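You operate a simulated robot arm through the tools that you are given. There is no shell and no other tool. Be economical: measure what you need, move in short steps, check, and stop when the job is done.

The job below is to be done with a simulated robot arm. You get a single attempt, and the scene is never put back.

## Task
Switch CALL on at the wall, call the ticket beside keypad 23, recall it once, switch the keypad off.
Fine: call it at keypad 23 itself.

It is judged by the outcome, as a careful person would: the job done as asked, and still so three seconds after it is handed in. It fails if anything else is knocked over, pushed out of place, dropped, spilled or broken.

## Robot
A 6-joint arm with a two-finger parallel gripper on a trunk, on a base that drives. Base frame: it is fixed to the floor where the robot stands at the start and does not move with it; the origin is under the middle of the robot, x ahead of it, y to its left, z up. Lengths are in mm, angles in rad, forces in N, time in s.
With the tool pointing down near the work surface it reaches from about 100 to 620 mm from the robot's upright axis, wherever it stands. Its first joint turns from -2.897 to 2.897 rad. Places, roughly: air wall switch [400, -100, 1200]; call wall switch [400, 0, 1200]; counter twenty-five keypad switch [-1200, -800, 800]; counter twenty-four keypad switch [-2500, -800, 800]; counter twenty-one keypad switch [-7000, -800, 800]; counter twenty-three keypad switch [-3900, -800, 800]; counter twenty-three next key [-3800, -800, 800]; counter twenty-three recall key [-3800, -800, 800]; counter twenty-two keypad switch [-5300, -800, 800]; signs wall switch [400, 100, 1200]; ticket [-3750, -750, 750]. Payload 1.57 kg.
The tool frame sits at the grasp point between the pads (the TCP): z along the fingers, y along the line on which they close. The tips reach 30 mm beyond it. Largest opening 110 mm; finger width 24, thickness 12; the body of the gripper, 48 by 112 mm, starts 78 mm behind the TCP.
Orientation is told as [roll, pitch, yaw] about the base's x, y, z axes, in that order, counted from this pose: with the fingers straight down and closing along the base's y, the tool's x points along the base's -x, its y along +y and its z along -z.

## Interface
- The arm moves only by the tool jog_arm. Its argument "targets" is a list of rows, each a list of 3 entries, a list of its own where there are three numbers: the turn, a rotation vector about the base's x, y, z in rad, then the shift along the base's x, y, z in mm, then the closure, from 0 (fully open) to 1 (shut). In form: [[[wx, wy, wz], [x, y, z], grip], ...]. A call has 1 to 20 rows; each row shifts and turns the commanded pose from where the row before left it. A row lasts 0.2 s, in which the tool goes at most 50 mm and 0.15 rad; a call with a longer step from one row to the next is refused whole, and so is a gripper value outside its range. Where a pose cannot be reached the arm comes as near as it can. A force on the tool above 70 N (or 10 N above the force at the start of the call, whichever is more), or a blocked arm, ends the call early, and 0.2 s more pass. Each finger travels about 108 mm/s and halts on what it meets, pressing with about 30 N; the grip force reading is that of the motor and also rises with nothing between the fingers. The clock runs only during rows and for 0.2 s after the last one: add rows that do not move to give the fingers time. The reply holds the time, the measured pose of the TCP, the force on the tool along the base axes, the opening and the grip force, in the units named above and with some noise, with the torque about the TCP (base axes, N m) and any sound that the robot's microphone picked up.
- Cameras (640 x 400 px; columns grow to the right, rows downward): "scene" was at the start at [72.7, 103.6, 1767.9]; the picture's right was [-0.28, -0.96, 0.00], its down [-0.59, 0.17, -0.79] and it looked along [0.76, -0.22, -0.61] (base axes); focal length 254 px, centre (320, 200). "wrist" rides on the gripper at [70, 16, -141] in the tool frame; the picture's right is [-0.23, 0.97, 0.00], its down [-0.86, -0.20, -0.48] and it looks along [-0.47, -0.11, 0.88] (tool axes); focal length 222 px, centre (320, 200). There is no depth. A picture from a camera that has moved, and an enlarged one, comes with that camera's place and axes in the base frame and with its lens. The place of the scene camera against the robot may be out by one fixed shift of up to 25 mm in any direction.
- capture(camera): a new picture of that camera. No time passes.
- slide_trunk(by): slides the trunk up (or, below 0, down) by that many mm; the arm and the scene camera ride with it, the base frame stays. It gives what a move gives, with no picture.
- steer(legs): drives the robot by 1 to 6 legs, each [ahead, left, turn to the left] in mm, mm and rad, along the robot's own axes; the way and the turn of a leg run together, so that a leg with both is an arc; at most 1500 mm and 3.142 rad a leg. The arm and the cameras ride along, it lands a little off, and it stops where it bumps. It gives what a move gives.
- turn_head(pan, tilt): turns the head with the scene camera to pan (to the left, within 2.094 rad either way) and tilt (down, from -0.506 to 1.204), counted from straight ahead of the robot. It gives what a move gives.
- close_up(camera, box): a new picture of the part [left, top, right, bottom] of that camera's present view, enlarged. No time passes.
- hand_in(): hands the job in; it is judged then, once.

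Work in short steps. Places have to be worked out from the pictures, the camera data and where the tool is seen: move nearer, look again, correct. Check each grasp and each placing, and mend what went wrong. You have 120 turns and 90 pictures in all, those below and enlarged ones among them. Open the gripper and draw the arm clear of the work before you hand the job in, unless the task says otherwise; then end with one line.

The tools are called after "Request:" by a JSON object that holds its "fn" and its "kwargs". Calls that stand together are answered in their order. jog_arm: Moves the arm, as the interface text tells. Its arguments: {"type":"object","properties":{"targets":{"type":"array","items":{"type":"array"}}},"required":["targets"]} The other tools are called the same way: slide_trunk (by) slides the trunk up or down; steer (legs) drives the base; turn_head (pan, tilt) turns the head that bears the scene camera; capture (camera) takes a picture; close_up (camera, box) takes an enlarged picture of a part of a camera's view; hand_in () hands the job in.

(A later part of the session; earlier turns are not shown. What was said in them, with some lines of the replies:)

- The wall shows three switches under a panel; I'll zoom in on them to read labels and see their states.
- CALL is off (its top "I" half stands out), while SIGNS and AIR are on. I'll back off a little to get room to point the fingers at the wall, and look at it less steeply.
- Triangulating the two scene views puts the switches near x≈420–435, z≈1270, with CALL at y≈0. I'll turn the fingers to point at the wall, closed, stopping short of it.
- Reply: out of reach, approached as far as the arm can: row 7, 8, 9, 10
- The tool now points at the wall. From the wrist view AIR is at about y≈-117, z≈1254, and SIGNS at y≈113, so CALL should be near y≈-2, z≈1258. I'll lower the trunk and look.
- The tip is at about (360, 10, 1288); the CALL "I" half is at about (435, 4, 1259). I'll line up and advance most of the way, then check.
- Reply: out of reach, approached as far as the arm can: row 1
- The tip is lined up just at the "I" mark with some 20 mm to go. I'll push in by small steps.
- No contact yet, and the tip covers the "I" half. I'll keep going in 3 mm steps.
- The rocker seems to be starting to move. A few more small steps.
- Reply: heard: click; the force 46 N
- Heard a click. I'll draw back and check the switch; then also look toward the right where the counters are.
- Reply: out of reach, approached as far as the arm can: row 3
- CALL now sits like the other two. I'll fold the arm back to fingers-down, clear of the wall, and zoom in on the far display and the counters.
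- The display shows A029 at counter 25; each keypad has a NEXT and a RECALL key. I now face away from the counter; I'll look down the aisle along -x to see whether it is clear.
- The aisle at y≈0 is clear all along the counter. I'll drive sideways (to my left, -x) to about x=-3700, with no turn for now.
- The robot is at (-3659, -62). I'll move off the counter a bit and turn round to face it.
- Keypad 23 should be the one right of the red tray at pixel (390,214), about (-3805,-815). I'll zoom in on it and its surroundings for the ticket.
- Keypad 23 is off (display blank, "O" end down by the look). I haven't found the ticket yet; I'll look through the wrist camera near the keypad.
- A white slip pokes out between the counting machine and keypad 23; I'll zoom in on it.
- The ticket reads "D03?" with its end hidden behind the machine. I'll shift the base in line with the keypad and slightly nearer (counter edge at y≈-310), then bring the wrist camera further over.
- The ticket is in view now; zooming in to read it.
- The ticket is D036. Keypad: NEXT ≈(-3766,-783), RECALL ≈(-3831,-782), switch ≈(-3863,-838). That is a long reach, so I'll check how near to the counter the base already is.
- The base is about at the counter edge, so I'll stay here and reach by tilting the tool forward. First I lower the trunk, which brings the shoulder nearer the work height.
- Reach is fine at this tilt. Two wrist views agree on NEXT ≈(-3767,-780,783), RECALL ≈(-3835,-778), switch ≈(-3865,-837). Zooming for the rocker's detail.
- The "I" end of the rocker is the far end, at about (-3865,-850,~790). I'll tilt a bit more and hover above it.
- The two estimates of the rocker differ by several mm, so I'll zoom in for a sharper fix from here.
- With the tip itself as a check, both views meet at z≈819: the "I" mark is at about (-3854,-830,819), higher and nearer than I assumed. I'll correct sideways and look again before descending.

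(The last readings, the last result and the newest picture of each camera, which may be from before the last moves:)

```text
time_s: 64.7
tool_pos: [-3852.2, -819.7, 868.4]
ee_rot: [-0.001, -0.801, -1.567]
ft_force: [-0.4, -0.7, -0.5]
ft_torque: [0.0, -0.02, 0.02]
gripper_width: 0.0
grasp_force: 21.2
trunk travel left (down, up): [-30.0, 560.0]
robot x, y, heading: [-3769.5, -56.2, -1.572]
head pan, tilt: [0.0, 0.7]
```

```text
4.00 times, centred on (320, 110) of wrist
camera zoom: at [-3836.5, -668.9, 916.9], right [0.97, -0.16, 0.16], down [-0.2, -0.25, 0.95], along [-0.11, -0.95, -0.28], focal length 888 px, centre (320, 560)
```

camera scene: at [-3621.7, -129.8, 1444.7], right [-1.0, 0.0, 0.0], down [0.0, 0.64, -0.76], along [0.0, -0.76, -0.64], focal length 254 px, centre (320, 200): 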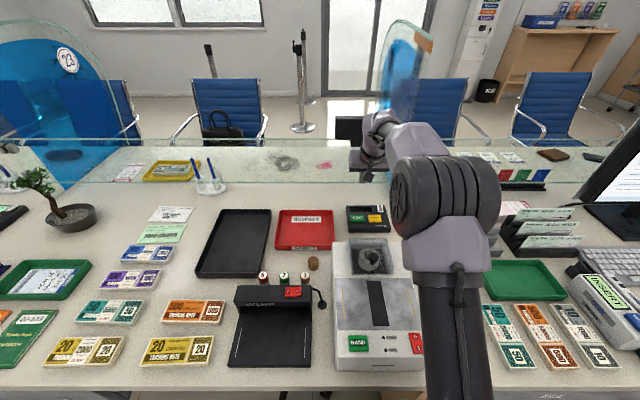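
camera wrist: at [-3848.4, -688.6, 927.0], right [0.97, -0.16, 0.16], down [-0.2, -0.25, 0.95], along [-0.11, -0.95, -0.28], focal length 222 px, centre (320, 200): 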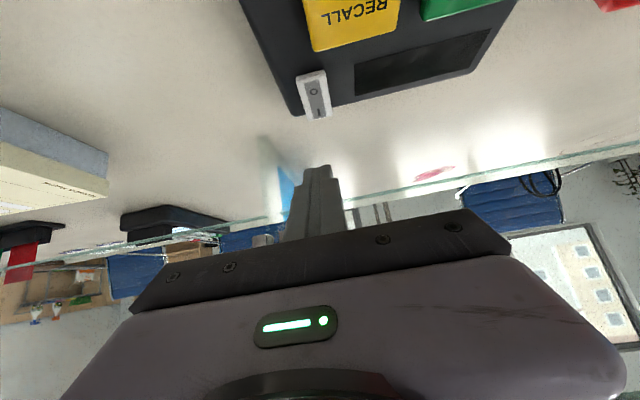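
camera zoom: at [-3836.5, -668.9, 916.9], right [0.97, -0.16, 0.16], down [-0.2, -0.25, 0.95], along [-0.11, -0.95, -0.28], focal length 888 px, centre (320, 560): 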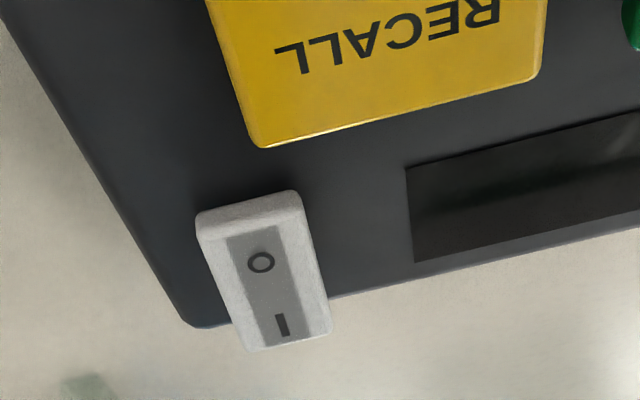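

The third view confirms (-3854.5,-831,819), and the tip's lower edge is about 20 mm straight above. Descending in small steps.

Request:
{"fn": "jog_arm", "kwargs": {"targets": [[[0, 0, 0], [-1, 0, -6], 1], [[0, 0, 0], [-1, 0, -5], 1], [[0, 0, 0], [0, 0, -4], 1], [[0, 0, 0], [0, 0, -3], 1], [[0, 0, 0], [0, 0, -3], 1], [[0, 0, 0], [0, 0, -2], 1]]}}

Request:
{"fn": "close_up", "kwargs": {"camera": "wrist", "box": [240, 90, 480, 240]}}

```text
time_s: 66.1
tool_pos: [-3855.5, -821.0, 845.7]
ee_rot: [-0.001, -0.799, -1.568]
ft_force: [0.0, -0.8, 0.8]
ft_torque: [0.02, -0.02, -0.02]
gripper_width: 0.0
grasp_force: 21.8
trunk travel left (down, up): [-30.0, 560.0]
robot x, y, heading: [-3771.1, -52.6, -1.567]
head pan, tilt: [0.0, 0.7]
heard: click
```

```text
2.67 times, centred on (360, 165) of wrist
camera zoom: at [-3838.9, -670.0, 894.1], right [0.97, -0.16, 0.16], down [-0.2, -0.25, 0.95], along [-0.11, -0.95, -0.28], focal length 592 px, centre (213, 293)
```

zoom: 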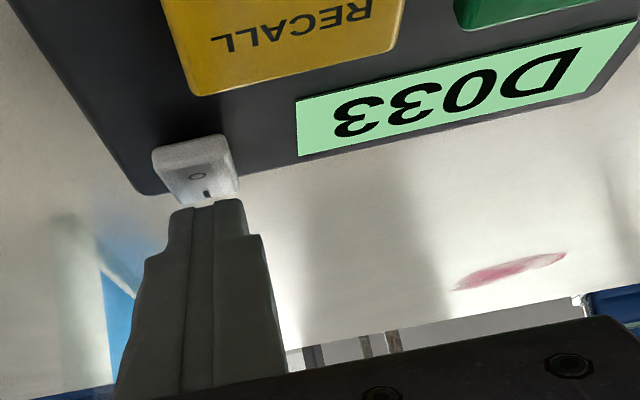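

Click heard, and the display lights with D033, so NEXT has to be pressed until D036. I'll rise, reduce the tilt (to keep clear of the machine's hopper) and hover over NEXT at about (-3765,-767).

Request:
{"fn": "jog_arm", "kwargs": {"targets": [[[0, 0, 0], [0, 0, 30], 1], [[0, 0, 0], [0, 0, 35], 1], [[0.1, 0, 0], [22, 14, 0], 1], [[0.1, 0, 0], [22, 14, 0], 1], [[0.1, 0, 0], [23, 13, 0], 1], [[0.1, 0, 0], [23, 13, 0], 1], [[0, 0, 0], [0, 0, 0], 1], [[0, 0, 0], [0, 0, 0], 1]]}}

Request:
{"fn": "capture", "kwargs": {"camera": "wrist"}}

Request:
{"fn": "close_up", "kwargs": {"camera": "scene", "box": [280, 140, 440, 240]}}

```text
time_s: 67.9
tool_pos: [-3763.7, -767.7, 909.7]
ee_rot: [0.001, -0.4, -1.568]
ft_force: [0.1, 0.1, -0.7]
ft_torque: [0.01, 0.0, -0.01]
gripper_width: 0.0
grasp_force: 21.4
trunk travel left (down, up): [-30.0, 560.0]
robot x, y, heading: [-3770.3, -47.6, -1.571]
head pan, tilt: [0.0, 0.7]
```

```text
48 pictures are left
camera wrist: at [-3747.8, -647.0, 1014.0], right [0.97, -0.21, 0.09], down [-0.2, -0.6, 0.77], along [-0.11, -0.77, -0.63], focal length 222 px, centre (320, 200)
```

wrist: 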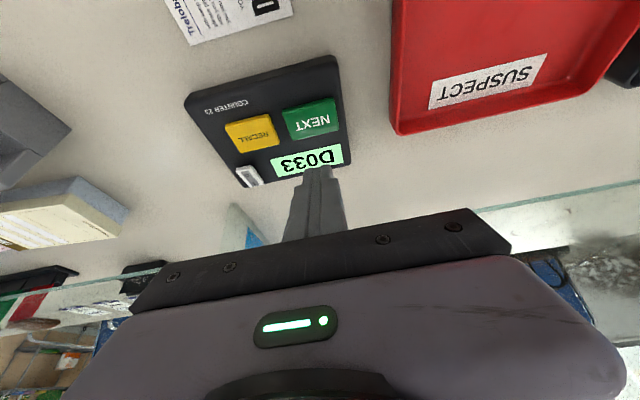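

```text
4.00 times, centred on (360, 190) of scene
camera zoom: at [-3621.7, -129.8, 1444.7], right [-1.0, 0.0, 0.0], down [0.0, 0.64, -0.76], along [0.0, -0.76, -0.64], focal length 1015 px, centre (160, 240)
```

zoom: 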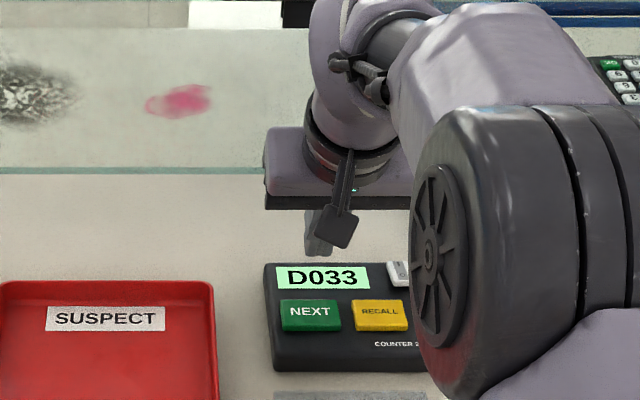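

NEXT sits straight below at about (-3763,-767,812), about 65 mm under the tip. Descending to just above it, then creeping.

Request:
{"fn": "jog_arm", "kwargs": {"targets": [[[0, 0, 0], [0, 0, -20], 1], [[0, 0, 0], [0, 0, -20], 1], [[0, 0, 0], [0, 0, -12], 1], [[0, 0, 0], [0, 0, -4], 1], [[0, 0, 0], [0, 0, -3], 1], [[0, 0, 0], [0, 0, -3], 1]]}}

Request:
{"fn": "capture", "kwargs": {"camera": "wrist"}}

```text
time_s: 69.3
tool_pos: [-3764.2, -769.4, 848.9]
ee_rot: [-0.001, -0.402, -1.568]
ft_force: [1.6, -0.1, 0.9]
ft_torque: [0.02, 0.0, 0.01]
gripper_width: 0.0
grasp_force: 21.4
trunk travel left (down, up): [-30.0, 560.0]
robot x, y, heading: [-3773.4, -50.8, -1.574]
head pan, tilt: [0.0, 0.7]
```

```text
46 pictures are left
camera wrist: at [-3748.4, -647.8, 951.9], right [0.97, -0.21, 0.09], down [-0.2, -0.6, 0.77], along [-0.11, -0.77, -0.63], focal length 222 px, centre (320, 200)
```

wrist: 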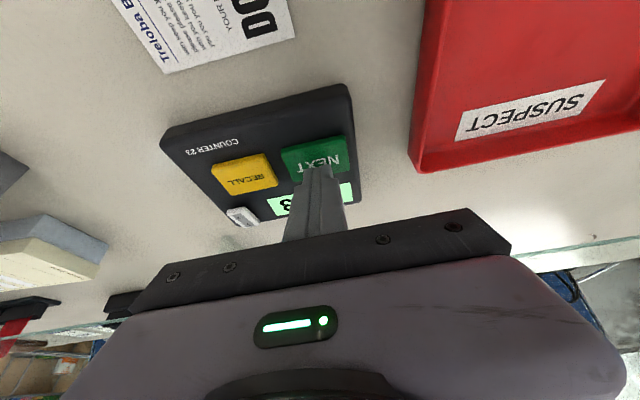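

The tip is over the far half of NEXT with no contact yet. Continuing in 2 mm steps.

Request:
{"fn": "jog_arm", "kwargs": {"targets": [[[0, 0, 0], [0, 3, -2], 1], [[0, 0, 0], [0, 0, -2], 1], [[0, 0, 0], [0, 0, -2], 1]]}}

Request:
{"fn": "capture", "kwargs": {"camera": "wrist"}}

```text
time_s: 70.1
tool_pos: [-3765.2, -765.0, 842.7]
ee_rot: [0.0, -0.401, -1.568]
ft_force: [-0.8, -1.1, 2.9]
ft_torque: [-0.03, -0.01, 0.0]
gripper_width: 0.0
grasp_force: 21.4
trunk travel left (down, up): [-30.0, 560.0]
robot x, y, heading: [-3771.6, -52.0, -1.567]
head pan, tilt: [0.0, 0.7]
heard: click
```

```text
45 pictures are left
camera wrist: at [-3748.6, -643.8, 946.1], right [0.97, -0.21, 0.09], down [-0.2, -0.6, 0.77], along [-0.11, -0.77, -0.63], focal length 222 px, centre (320, 200)
```

wrist: 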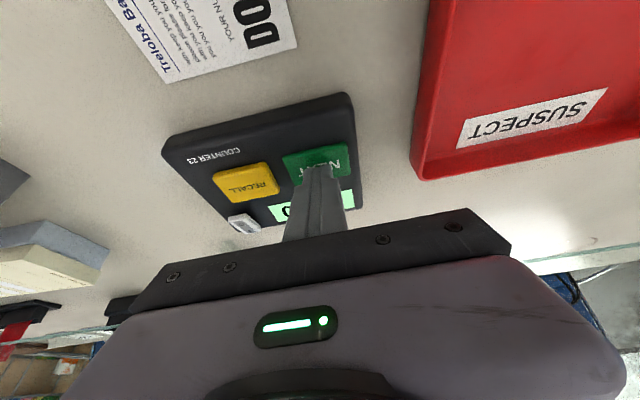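

A click. I'll lift 30 mm and read the display.

Request:
{"fn": "jog_arm", "kwargs": {"targets": [[[0, 0, 0], [0, 0, 15], 1], [[0, 0, 0], [0, 0, 25], 1], [[0, 0, 0], [0, 0, 0], 1]]}}

Request:
{"fn": "close_up", "kwargs": {"camera": "scene", "box": [280, 140, 440, 240]}}

```text
time_s: 70.9
tool_pos: [-3764.8, -764.7, 882.9]
ee_rot: [0.0, -0.401, -1.568]
ft_force: [-0.1, -0.5, -1.1]
ft_torque: [0.0, 0.0, 0.0]
gripper_width: 0.0
grasp_force: 20.9
trunk travel left (down, up): [-30.0, 560.0]
robot x, y, heading: [-3776.8, -50.7, -1.564]
head pan, tilt: [0.0, 0.7]
```

```text
4.00 times, centred on (360, 190) of scene
camera zoom: at [-3621.7, -129.8, 1444.7], right [-1.0, 0.0, 0.0], down [0.0, 0.64, -0.77], along [0.0, -0.77, -0.64], focal length 1015 px, centre (160, 240)
```

zoom: 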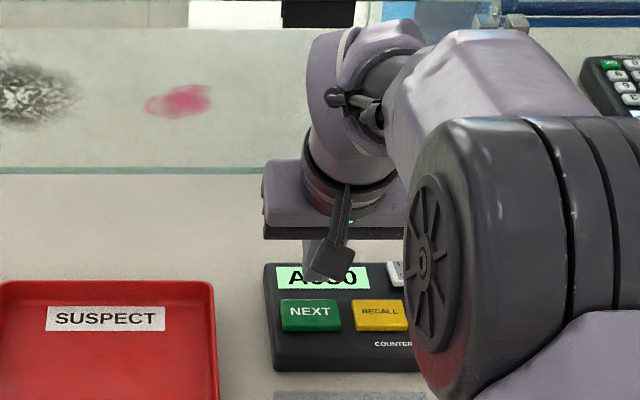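

The display now starts with "A"; I'll read it exactly with the wrist camera.

Request:
{"fn": "close_up", "kwargs": {"camera": "wrist", "box": [200, 80, 400, 205]}}

```text
3.20 times, centred on (300, 142) of wrist
camera zoom: at [-3748.3, -644.8, 986.5], right [0.97, -0.21, 0.09], down [-0.2, -0.6, 0.77], along [-0.11, -0.77, -0.63], focal length 711 px, centre (384, 384)
```

zoom: 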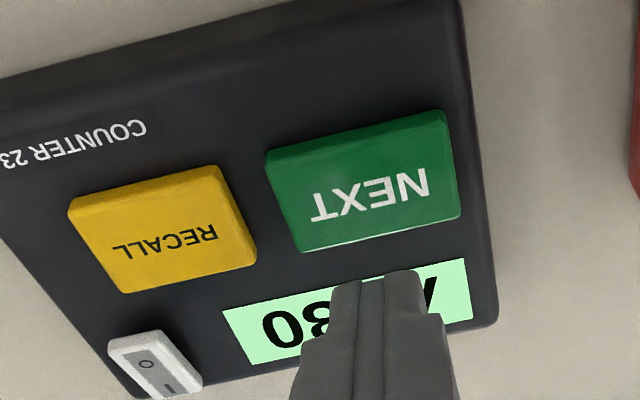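

It reads A030. NEXT serves a common queue, so I'll keep pressing and reading until D036 shows.

Request:
{"fn": "jog_arm", "kwargs": {"targets": [[[0, 0, 0], [0, 0, -25], 1], [[0, 0, 0], [0, 0, -9], 1], [[0, 0, 0], [0, 0, -4], 1], [[0, 0, 0], [0, 0, -3], 1], [[0, 0, 0], [0, 0, 10], 1], [[0, 0, 0], [0, 0, 40], 1], [[0, 0, 0], [0, 0, 0], 1]]}}

Request:
{"fn": "close_up", "kwargs": {"camera": "wrist", "box": [200, 80, 400, 205]}}

```text
time_s: 72.5
tool_pos: [-3764.4, -762.7, 891.5]
ee_rot: [0.0, -0.402, -1.568]
ft_force: [-0.7, 1.1, -0.2]
ft_torque: [0.01, -0.05, 0.02]
gripper_width: 0.0
grasp_force: 21.5
trunk travel left (down, up): [-30.0, 560.0]
robot x, y, heading: [-3772.7, -54.1, -1.566]
head pan, tilt: [0.0, 0.7]
heard: click
```

```text
3.20 times, centred on (300, 142) of wrist
camera zoom: at [-3748.1, -643.3, 995.1], right [0.97, -0.21, 0.09], down [-0.2, -0.6, 0.77], along [-0.11, -0.77, -0.63], focal length 711 px, centre (384, 384)
```

zoom: 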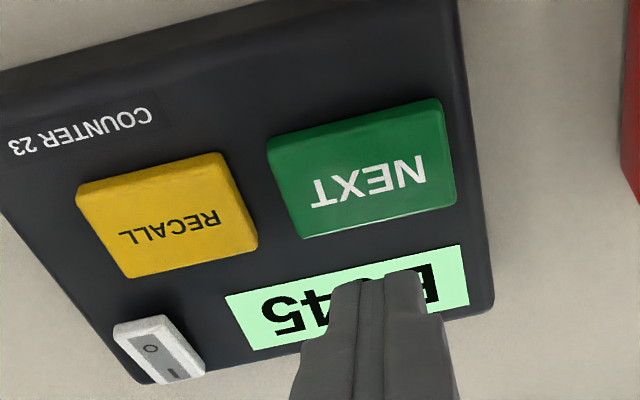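

Now it's something like B?45. Pressing again.

Request:
{"fn": "jog_arm", "kwargs": {"targets": [[[0, 0, 0], [0, 0, -25], 1], [[0, 0, 0], [0, 0, -18], 1], [[0, 0, 0], [0, 0, -4], 1], [[0, 0, 0], [0, 0, -3], 1], [[0, 0, 0], [0, 0, 10], 1], [[0, 0, 0], [0, 0, 40], 1], [[0, 0, 0], [0, 0, 0], 1]]}}

Request:
{"fn": "close_up", "kwargs": {"camera": "wrist", "box": [200, 80, 400, 205]}}

```text
time_s: 74.1
tool_pos: [-3764.6, -766.0, 894.3]
ee_rot: [0.002, -0.399, -1.57]
ft_force: [-0.3, -0.1, -0.2]
ft_torque: [0.01, -0.02, -0.01]
gripper_width: 0.0
grasp_force: 21.5
trunk travel left (down, up): [-30.0, 560.0]
robot x, y, heading: [-3771.5, -52.4, -1.567]
head pan, tilt: [0.0, 0.7]
heard: click
```

```text
3.20 times, centred on (300, 142) of wrist
camera zoom: at [-3747.6, -645.1, 997.0], right [0.97, -0.21, 0.09], down [-0.2, -0.6, 0.77], along [-0.11, -0.77, -0.63], focal length 711 px, centre (384, 384)
```

zoom: 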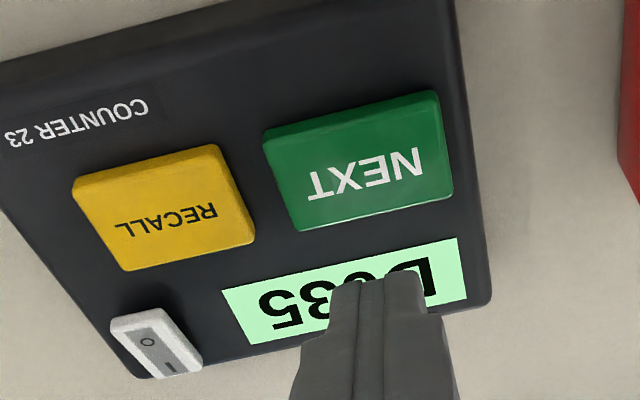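

It looks like D035 now. One more press, then I'll read carefully.

Request:
{"fn": "jog_arm", "kwargs": {"targets": [[[0, 0, 0], [0, 0, -25], 1], [[0, 0, 0], [0, 0, -19], 1], [[0, 0, 0], [0, 0, -4], 1], [[0, 0, 0], [0, 0, -3], 1], [[0, 0, 0], [0, 0, 10], 1], [[0, 0, 0], [0, 0, 40], 1], [[0, 0, 0], [0, 20, 20], 1], [[0, 0, 0], [0, 0, 0], 1]]}}

Request:
{"fn": "close_up", "kwargs": {"camera": "wrist", "box": [200, 80, 400, 205]}}

```text
time_s: 75.9
tool_pos: [-3762.8, -746.0, 909.8]
ee_rot: [-0.002, -0.402, -1.568]
ft_force: [-0.2, 0.1, -0.2]
ft_torque: [0.03, 0.02, -0.03]
gripper_width: 0.0
grasp_force: 21.5
trunk travel left (down, up): [-30.0, 560.0]
robot x, y, heading: [-3773.4, -54.0, -1.568]
head pan, tilt: [0.0, 0.7]
heard: click
```

```text
3.20 times, centred on (300, 142) of wrist
camera zoom: at [-3746.5, -624.6, 1013.2], right [0.97, -0.21, 0.09], down [-0.2, -0.6, 0.77], along [-0.11, -0.77, -0.63], focal length 711 px, centre (384, 384)
```

zoom: 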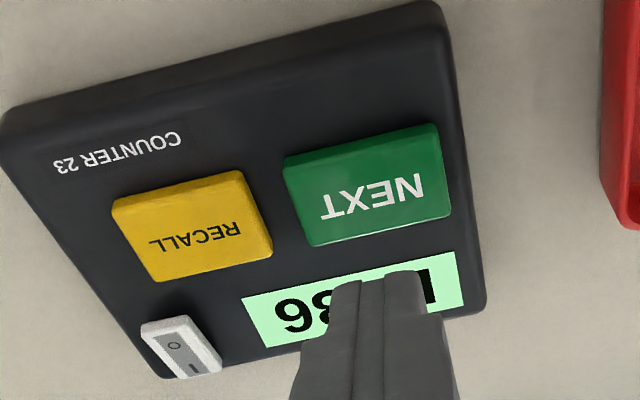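

It ends in 36. I'll move sideways over RECALL, which uncovers the display, to verify the whole number before recalling.

Request:
{"fn": "jog_arm", "kwargs": {"targets": [[[0, 0, 0], [-32, -8, 0], 1], [[0, 0, 0], [-31, -9, 0], 1], [[0, 0, 0], [0, 0, 0], 1]]}}

Request:
{"fn": "capture", "kwargs": {"camera": "wrist"}}

Request:
{"fn": "close_up", "kwargs": {"camera": "scene", "box": [320, 180, 420, 242]}}

```text
time_s: 76.7
tool_pos: [-3827.8, -762.3, 910.4]
ee_rot: [0.001, -0.402, -1.568]
ft_force: [-0.1, -0.1, -0.2]
ft_torque: [0.01, -0.02, 0.01]
gripper_width: 0.0
grasp_force: 21.5
trunk travel left (down, up): [-30.0, 560.0]
robot x, y, heading: [-3774.8, -52.9, -1.57]
head pan, tilt: [0.0, 0.7]
```

```text
39 pictures are left
camera wrist: at [-3811.6, -641.5, 1013.4], right [0.97, -0.21, 0.09], down [-0.2, -0.6, 0.77], along [-0.11, -0.77, -0.63], focal length 222 px, centre (320, 200)
```

wrist: 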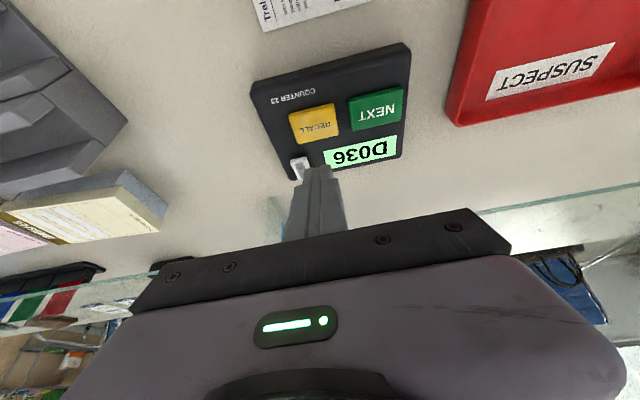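

```text
6.40 times, centred on (370, 211) of scene
camera zoom: at [-3621.8, -129.9, 1444.7], right [-1.0, 0.0, 0.0], down [0.0, 0.64, -0.76], along [0.0, -0.76, -0.64], focal length 1624 px, centre (0, 130)
```

zoom: 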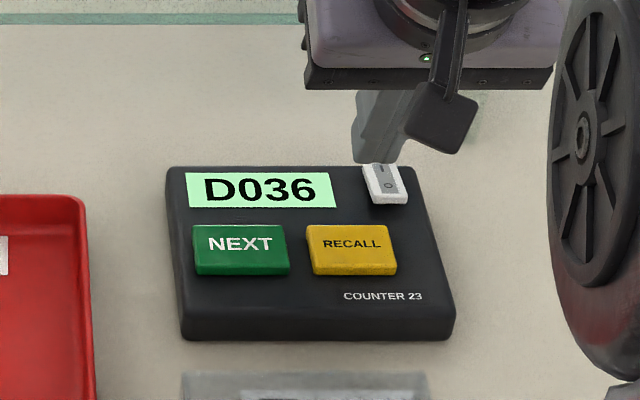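

Both views read D036. RECALL is straight below at about (-3828,-767). One press: down to just above, then creep.

Request:
{"fn": "jog_arm", "kwargs": {"targets": [[[0, 0, 0], [0, -3, -30], 1], [[0, 0, 0], [0, 0, -28], 1], [[0, 0, 0], [0, 0, -4], 1], [[0, 0, 0], [0, 0, -3], 1], [[0, 0, 0], [0, 0, -2], 1], [[0, 0, 0], [0, 0, -1], 1]]}}

```text
time_s: 78.1
tool_pos: [-3828.5, -764.8, 842.7]
ee_rot: [-0.001, -0.401, -1.569]
ft_force: [0.1, 0.9, 2.7]
ft_torque: [0.02, -0.02, -0.01]
gripper_width: 0.0
grasp_force: 21.5
trunk travel left (down, up): [-30.0, 560.0]
robot x, y, heading: [-3769.9, -53.5, -1.573]
head pan, tilt: [0.0, 0.7]
heard: click
```

One click. I'll lift well clear and check the keypad, and the big display over the room.

Request:
{"fn": "jog_arm", "kwargs": {"targets": [[[0, 0, 0], [0, 0, 20], 1], [[0, 0, 0], [0, 0, 40], 1], [[0, 0, 0], [0, 0, 0], 1]]}}

Request:
{"fn": "close_up", "kwargs": {"camera": "scene", "box": [320, 180, 420, 242]}}

Request:
{"fn": "turn_head", "kwargs": {"pan": -0.7, "tilt": 0.1}}

Request:
{"fn": "capture", "kwargs": {"camera": "scene"}}

```text
time_s: 78.9
tool_pos: [-3827.0, -764.1, 903.5]
ee_rot: [-0.001, -0.402, -1.568]
ft_force: [-0.1, 0.4, 0.7]
ft_torque: [0.0, -0.01, -0.01]
gripper_width: 0.0
grasp_force: 21.3
trunk travel left (down, up): [-30.0, 560.0]
robot x, y, heading: [-3771.2, -56.1, -1.577]
head pan, tilt: [0.0, 0.7]
```

```text
6.40 times, centred on (370, 211) of scene
camera zoom: at [-3621.7, -129.7, 1444.7], right [-1.0, 0.0, 0.0], down [0.0, 0.64, -0.77], along [0.0, -0.77, -0.64], focal length 1624 px, centre (0, 130)
```

zoom: 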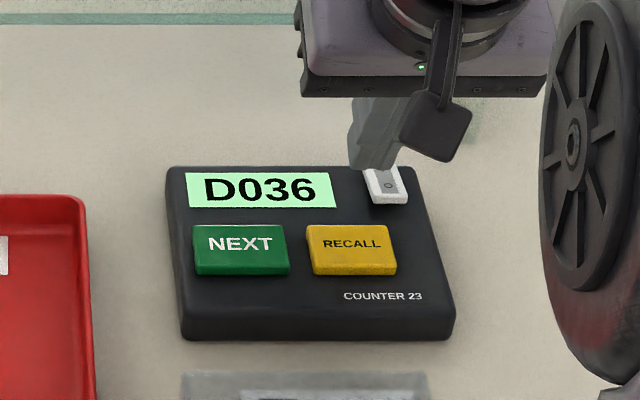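

```text
time_s: 80.0
tool_pos: [-3826.6, -764.4, 902.5]
ee_rot: [0.002, -0.401, -1.57]
ft_force: [1.1, -1.1, -0.6]
ft_torque: [-0.02, 0.03, -0.01]
gripper_width: 0.0
grasp_force: 22.0
trunk travel left (down, up): [-30.0, 560.0]
robot x, y, heading: [-3772.3, -50.8, -1.573]
head pan, tilt: [-0.7, 0.099]
```

```text
36 pictures are left
camera scene: at [-3680.9, -115.5, 1499.5], right [-0.77, 0.64, 0.0], down [0.06, 0.08, -0.99], along [-0.64, -0.76, -0.1], focal length 254 px, centre (320, 200)
```

scene: 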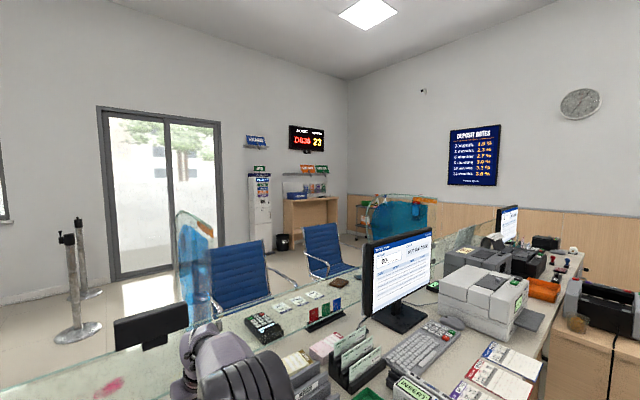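

The room display shows D036 at 23. Now the keypad off: I'll hover over the near "O" end of the rocker, about (-3855,-811), and check.

Request:
{"fn": "turn_head", "kwargs": {"pan": 0.0, "tilt": 0.7}}

Request:
{"fn": "jog_arm", "kwargs": {"targets": [[[0, 0, 0], [-14, -23, 0], 1], [[0, 0, 0], [-14, -23, 0], 1], [[0, 0, 0], [0, 0, -15], 1], [[0, 0, 0], [0, 0, 0], 1]]}}

Request:
{"fn": "close_up", "kwargs": {"camera": "wrist", "box": [220, 70, 420, 195]}}

```text
time_s: 81.1
tool_pos: [-3827.4, -763.0, 903.2]
ee_rot: [0.001, -0.402, -1.569]
ft_force: [0.0, 0.8, 0.9]
ft_torque: [0.01, -0.01, 0.01]
gripper_width: 0.0
grasp_force: 21.2
trunk travel left (down, up): [-30.0, 560.0]
robot x, y, heading: [-3773.6, -54.2, -1.574]
head pan, tilt: [0.0, 0.7]
```

```text
time_s: 82.1
tool_pos: [-3855.8, -811.5, 888.9]
ee_rot: [-0.002, -0.4, -1.569]
ft_force: [-0.5, -0.1, -0.4]
ft_torque: [0.01, 0.02, 0.0]
gripper_width: 0.0
grasp_force: 21.2
trunk travel left (down, up): [-30.0, 560.0]
robot x, y, heading: [-3769.9, -56.2, -1.572]
head pan, tilt: [0.0, 0.7]
```

```text
3.20 times, centred on (320, 132) of wrist
camera zoom: at [-3838.3, -690.5, 991.9], right [0.97, -0.21, 0.09], down [-0.2, -0.6, 0.77], along [-0.11, -0.77, -0.63], focal length 711 px, centre (320, 416)
```

zoom: 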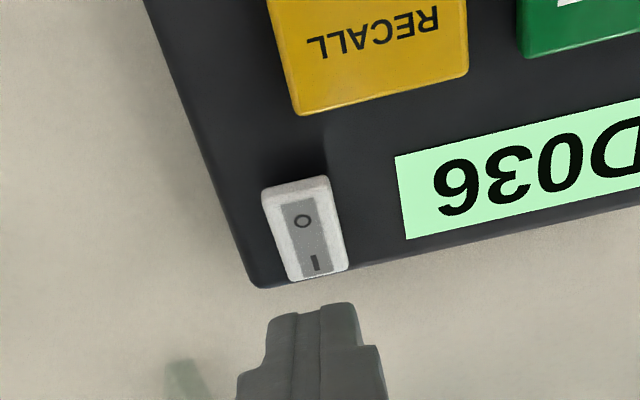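

"O" is at about (-3854,-815) and the rocker's near edge at y≈-804; I'll aim 3 mm nearer, then descend and creep.

Request:
{"fn": "jog_arm", "kwargs": {"targets": [[[0, 0, 0], [1, 3, -15], 1], [[0, 0, 0], [0, 0, -14], 1], [[0, 0, 0], [0, 0, -4], 1], [[0, 0, 0], [0, 0, -3], 1], [[0, 0, 0], [0, 0, -3], 1], [[0, 0, 0], [0, 0, -2], 1]]}}

Request:
{"fn": "capture", "kwargs": {"camera": "wrist"}}

```text
time_s: 83.5
tool_pos: [-3852.8, -807.5, 848.6]
ee_rot: [-0.001, -0.4, -1.57]
ft_force: [0.3, 0.5, 0.3]
ft_torque: [-0.01, -0.03, -0.02]
gripper_width: 0.3
grasp_force: 21.5
trunk travel left (down, up): [-30.0, 560.0]
robot x, y, heading: [-3769.9, -49.8, -1.571]
head pan, tilt: [0.0, 0.7]
heard: click
```

```text
34 pictures are left
camera wrist: at [-3838.1, -687.2, 951.0], right [0.97, -0.21, 0.09], down [-0.2, -0.6, 0.77], along [-0.11, -0.77, -0.63], focal length 222 px, centre (320, 200)
```

wrist: 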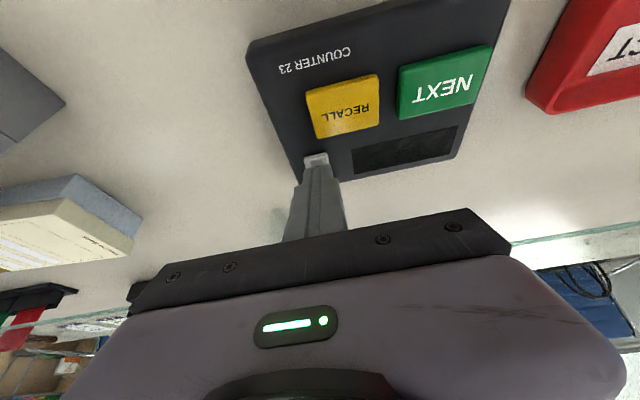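

The display is dark: keypad 23 is off. I'll lift straight up, draw back over the counter, open the gripper, and take a final look.

Request:
{"fn": "jog_arm", "kwargs": {"targets": [[[0, 0, 0], [0, 0, 20], 1], [[0, 0, 0], [0, 0, 40], 1], [[0, 0, 0], [0, 0, 40], 1], [[0, 0, 0], [0, 0, 40], 1], [[0.1, 0, 0], [0, 20, 40], 1], [[0.1, 0, 0], [0, 30, 40], 1], [[0.1, 0, 0], [0, 30, 40], 1], [[0.1, 0, 0], [0, 30, 40], 1], [[0, 0, 0], [20, 40, 20], 0.5], [[0, 0, 0], [20, 40, 0], 0], [[0, 0, 0], [0, 0, 0], 0], [[0, 0, 0], [0, 0, 0], 0], [[0, 0, 0], [0, 0, 0], 0]]}}

Request:
{"fn": "capture", "kwargs": {"camera": "scene"}}

Request:
{"fn": "close_up", "kwargs": {"camera": "scene", "box": [320, 180, 420, 242]}}

```text
time_s: 86.3
tool_pos: [-3776.5, -658.5, 1126.1]
ee_rot: [0.001, -0.003, -1.57]
ft_force: [0.3, -0.2, -0.9]
ft_torque: [0.03, -0.02, 0.0]
gripper_width: 110.3
grasp_force: 0.1
out of reach, approached as far as the arm can: row 5, 6, 7, 8, 9, 10
trunk travel left (down, up): [-30.0, 560.0]
robot x, y, heading: [-3768.4, -55.3, -1.566]
head pan, tilt: [0.0, 0.7]
```

```text
33 pictures are left
camera scene: at [-3621.6, -129.8, 1444.7], right [-1.0, 0.0, 0.0], down [0.0, 0.64, -0.76], along [0.0, -0.76, -0.64], focal length 254 px, centre (320, 200)
```

scene: 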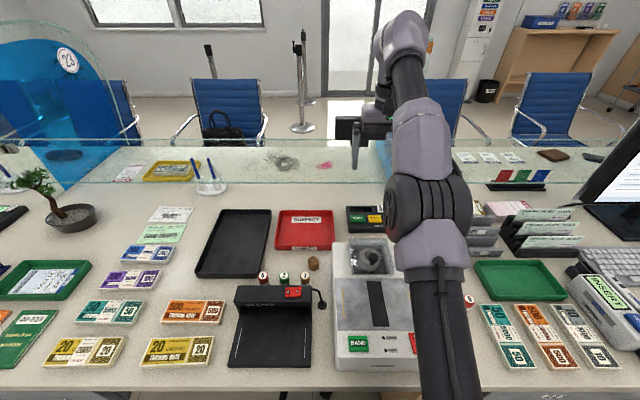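

```text
6.40 times, centred on (370, 211) of scene
camera zoom: at [-3621.6, -129.8, 1444.7], right [-1.0, 0.0, 0.0], down [0.0, 0.64, -0.76], along [0.0, -0.76, -0.64], focal length 1624 px, centre (0, 130)
```

zoom: 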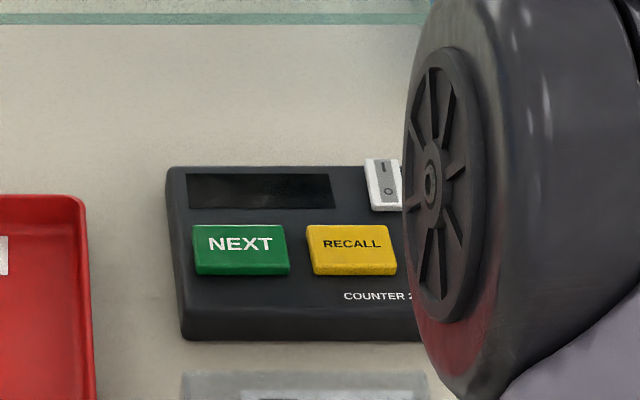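

Keypad 23 is off and nothing around it has moved; the arm is clear with the gripper open. Handing in.

Request:
{"fn": "hand_in", "kwargs": {}}

```text
The job is handed in.
```

The job is done and handed in: CALL is on at the wall, ticket D036 was called at keypad 23 (after A030, a B ticket I could only partly read, and D035 came up first), recalled once, and the keypad is switched off.
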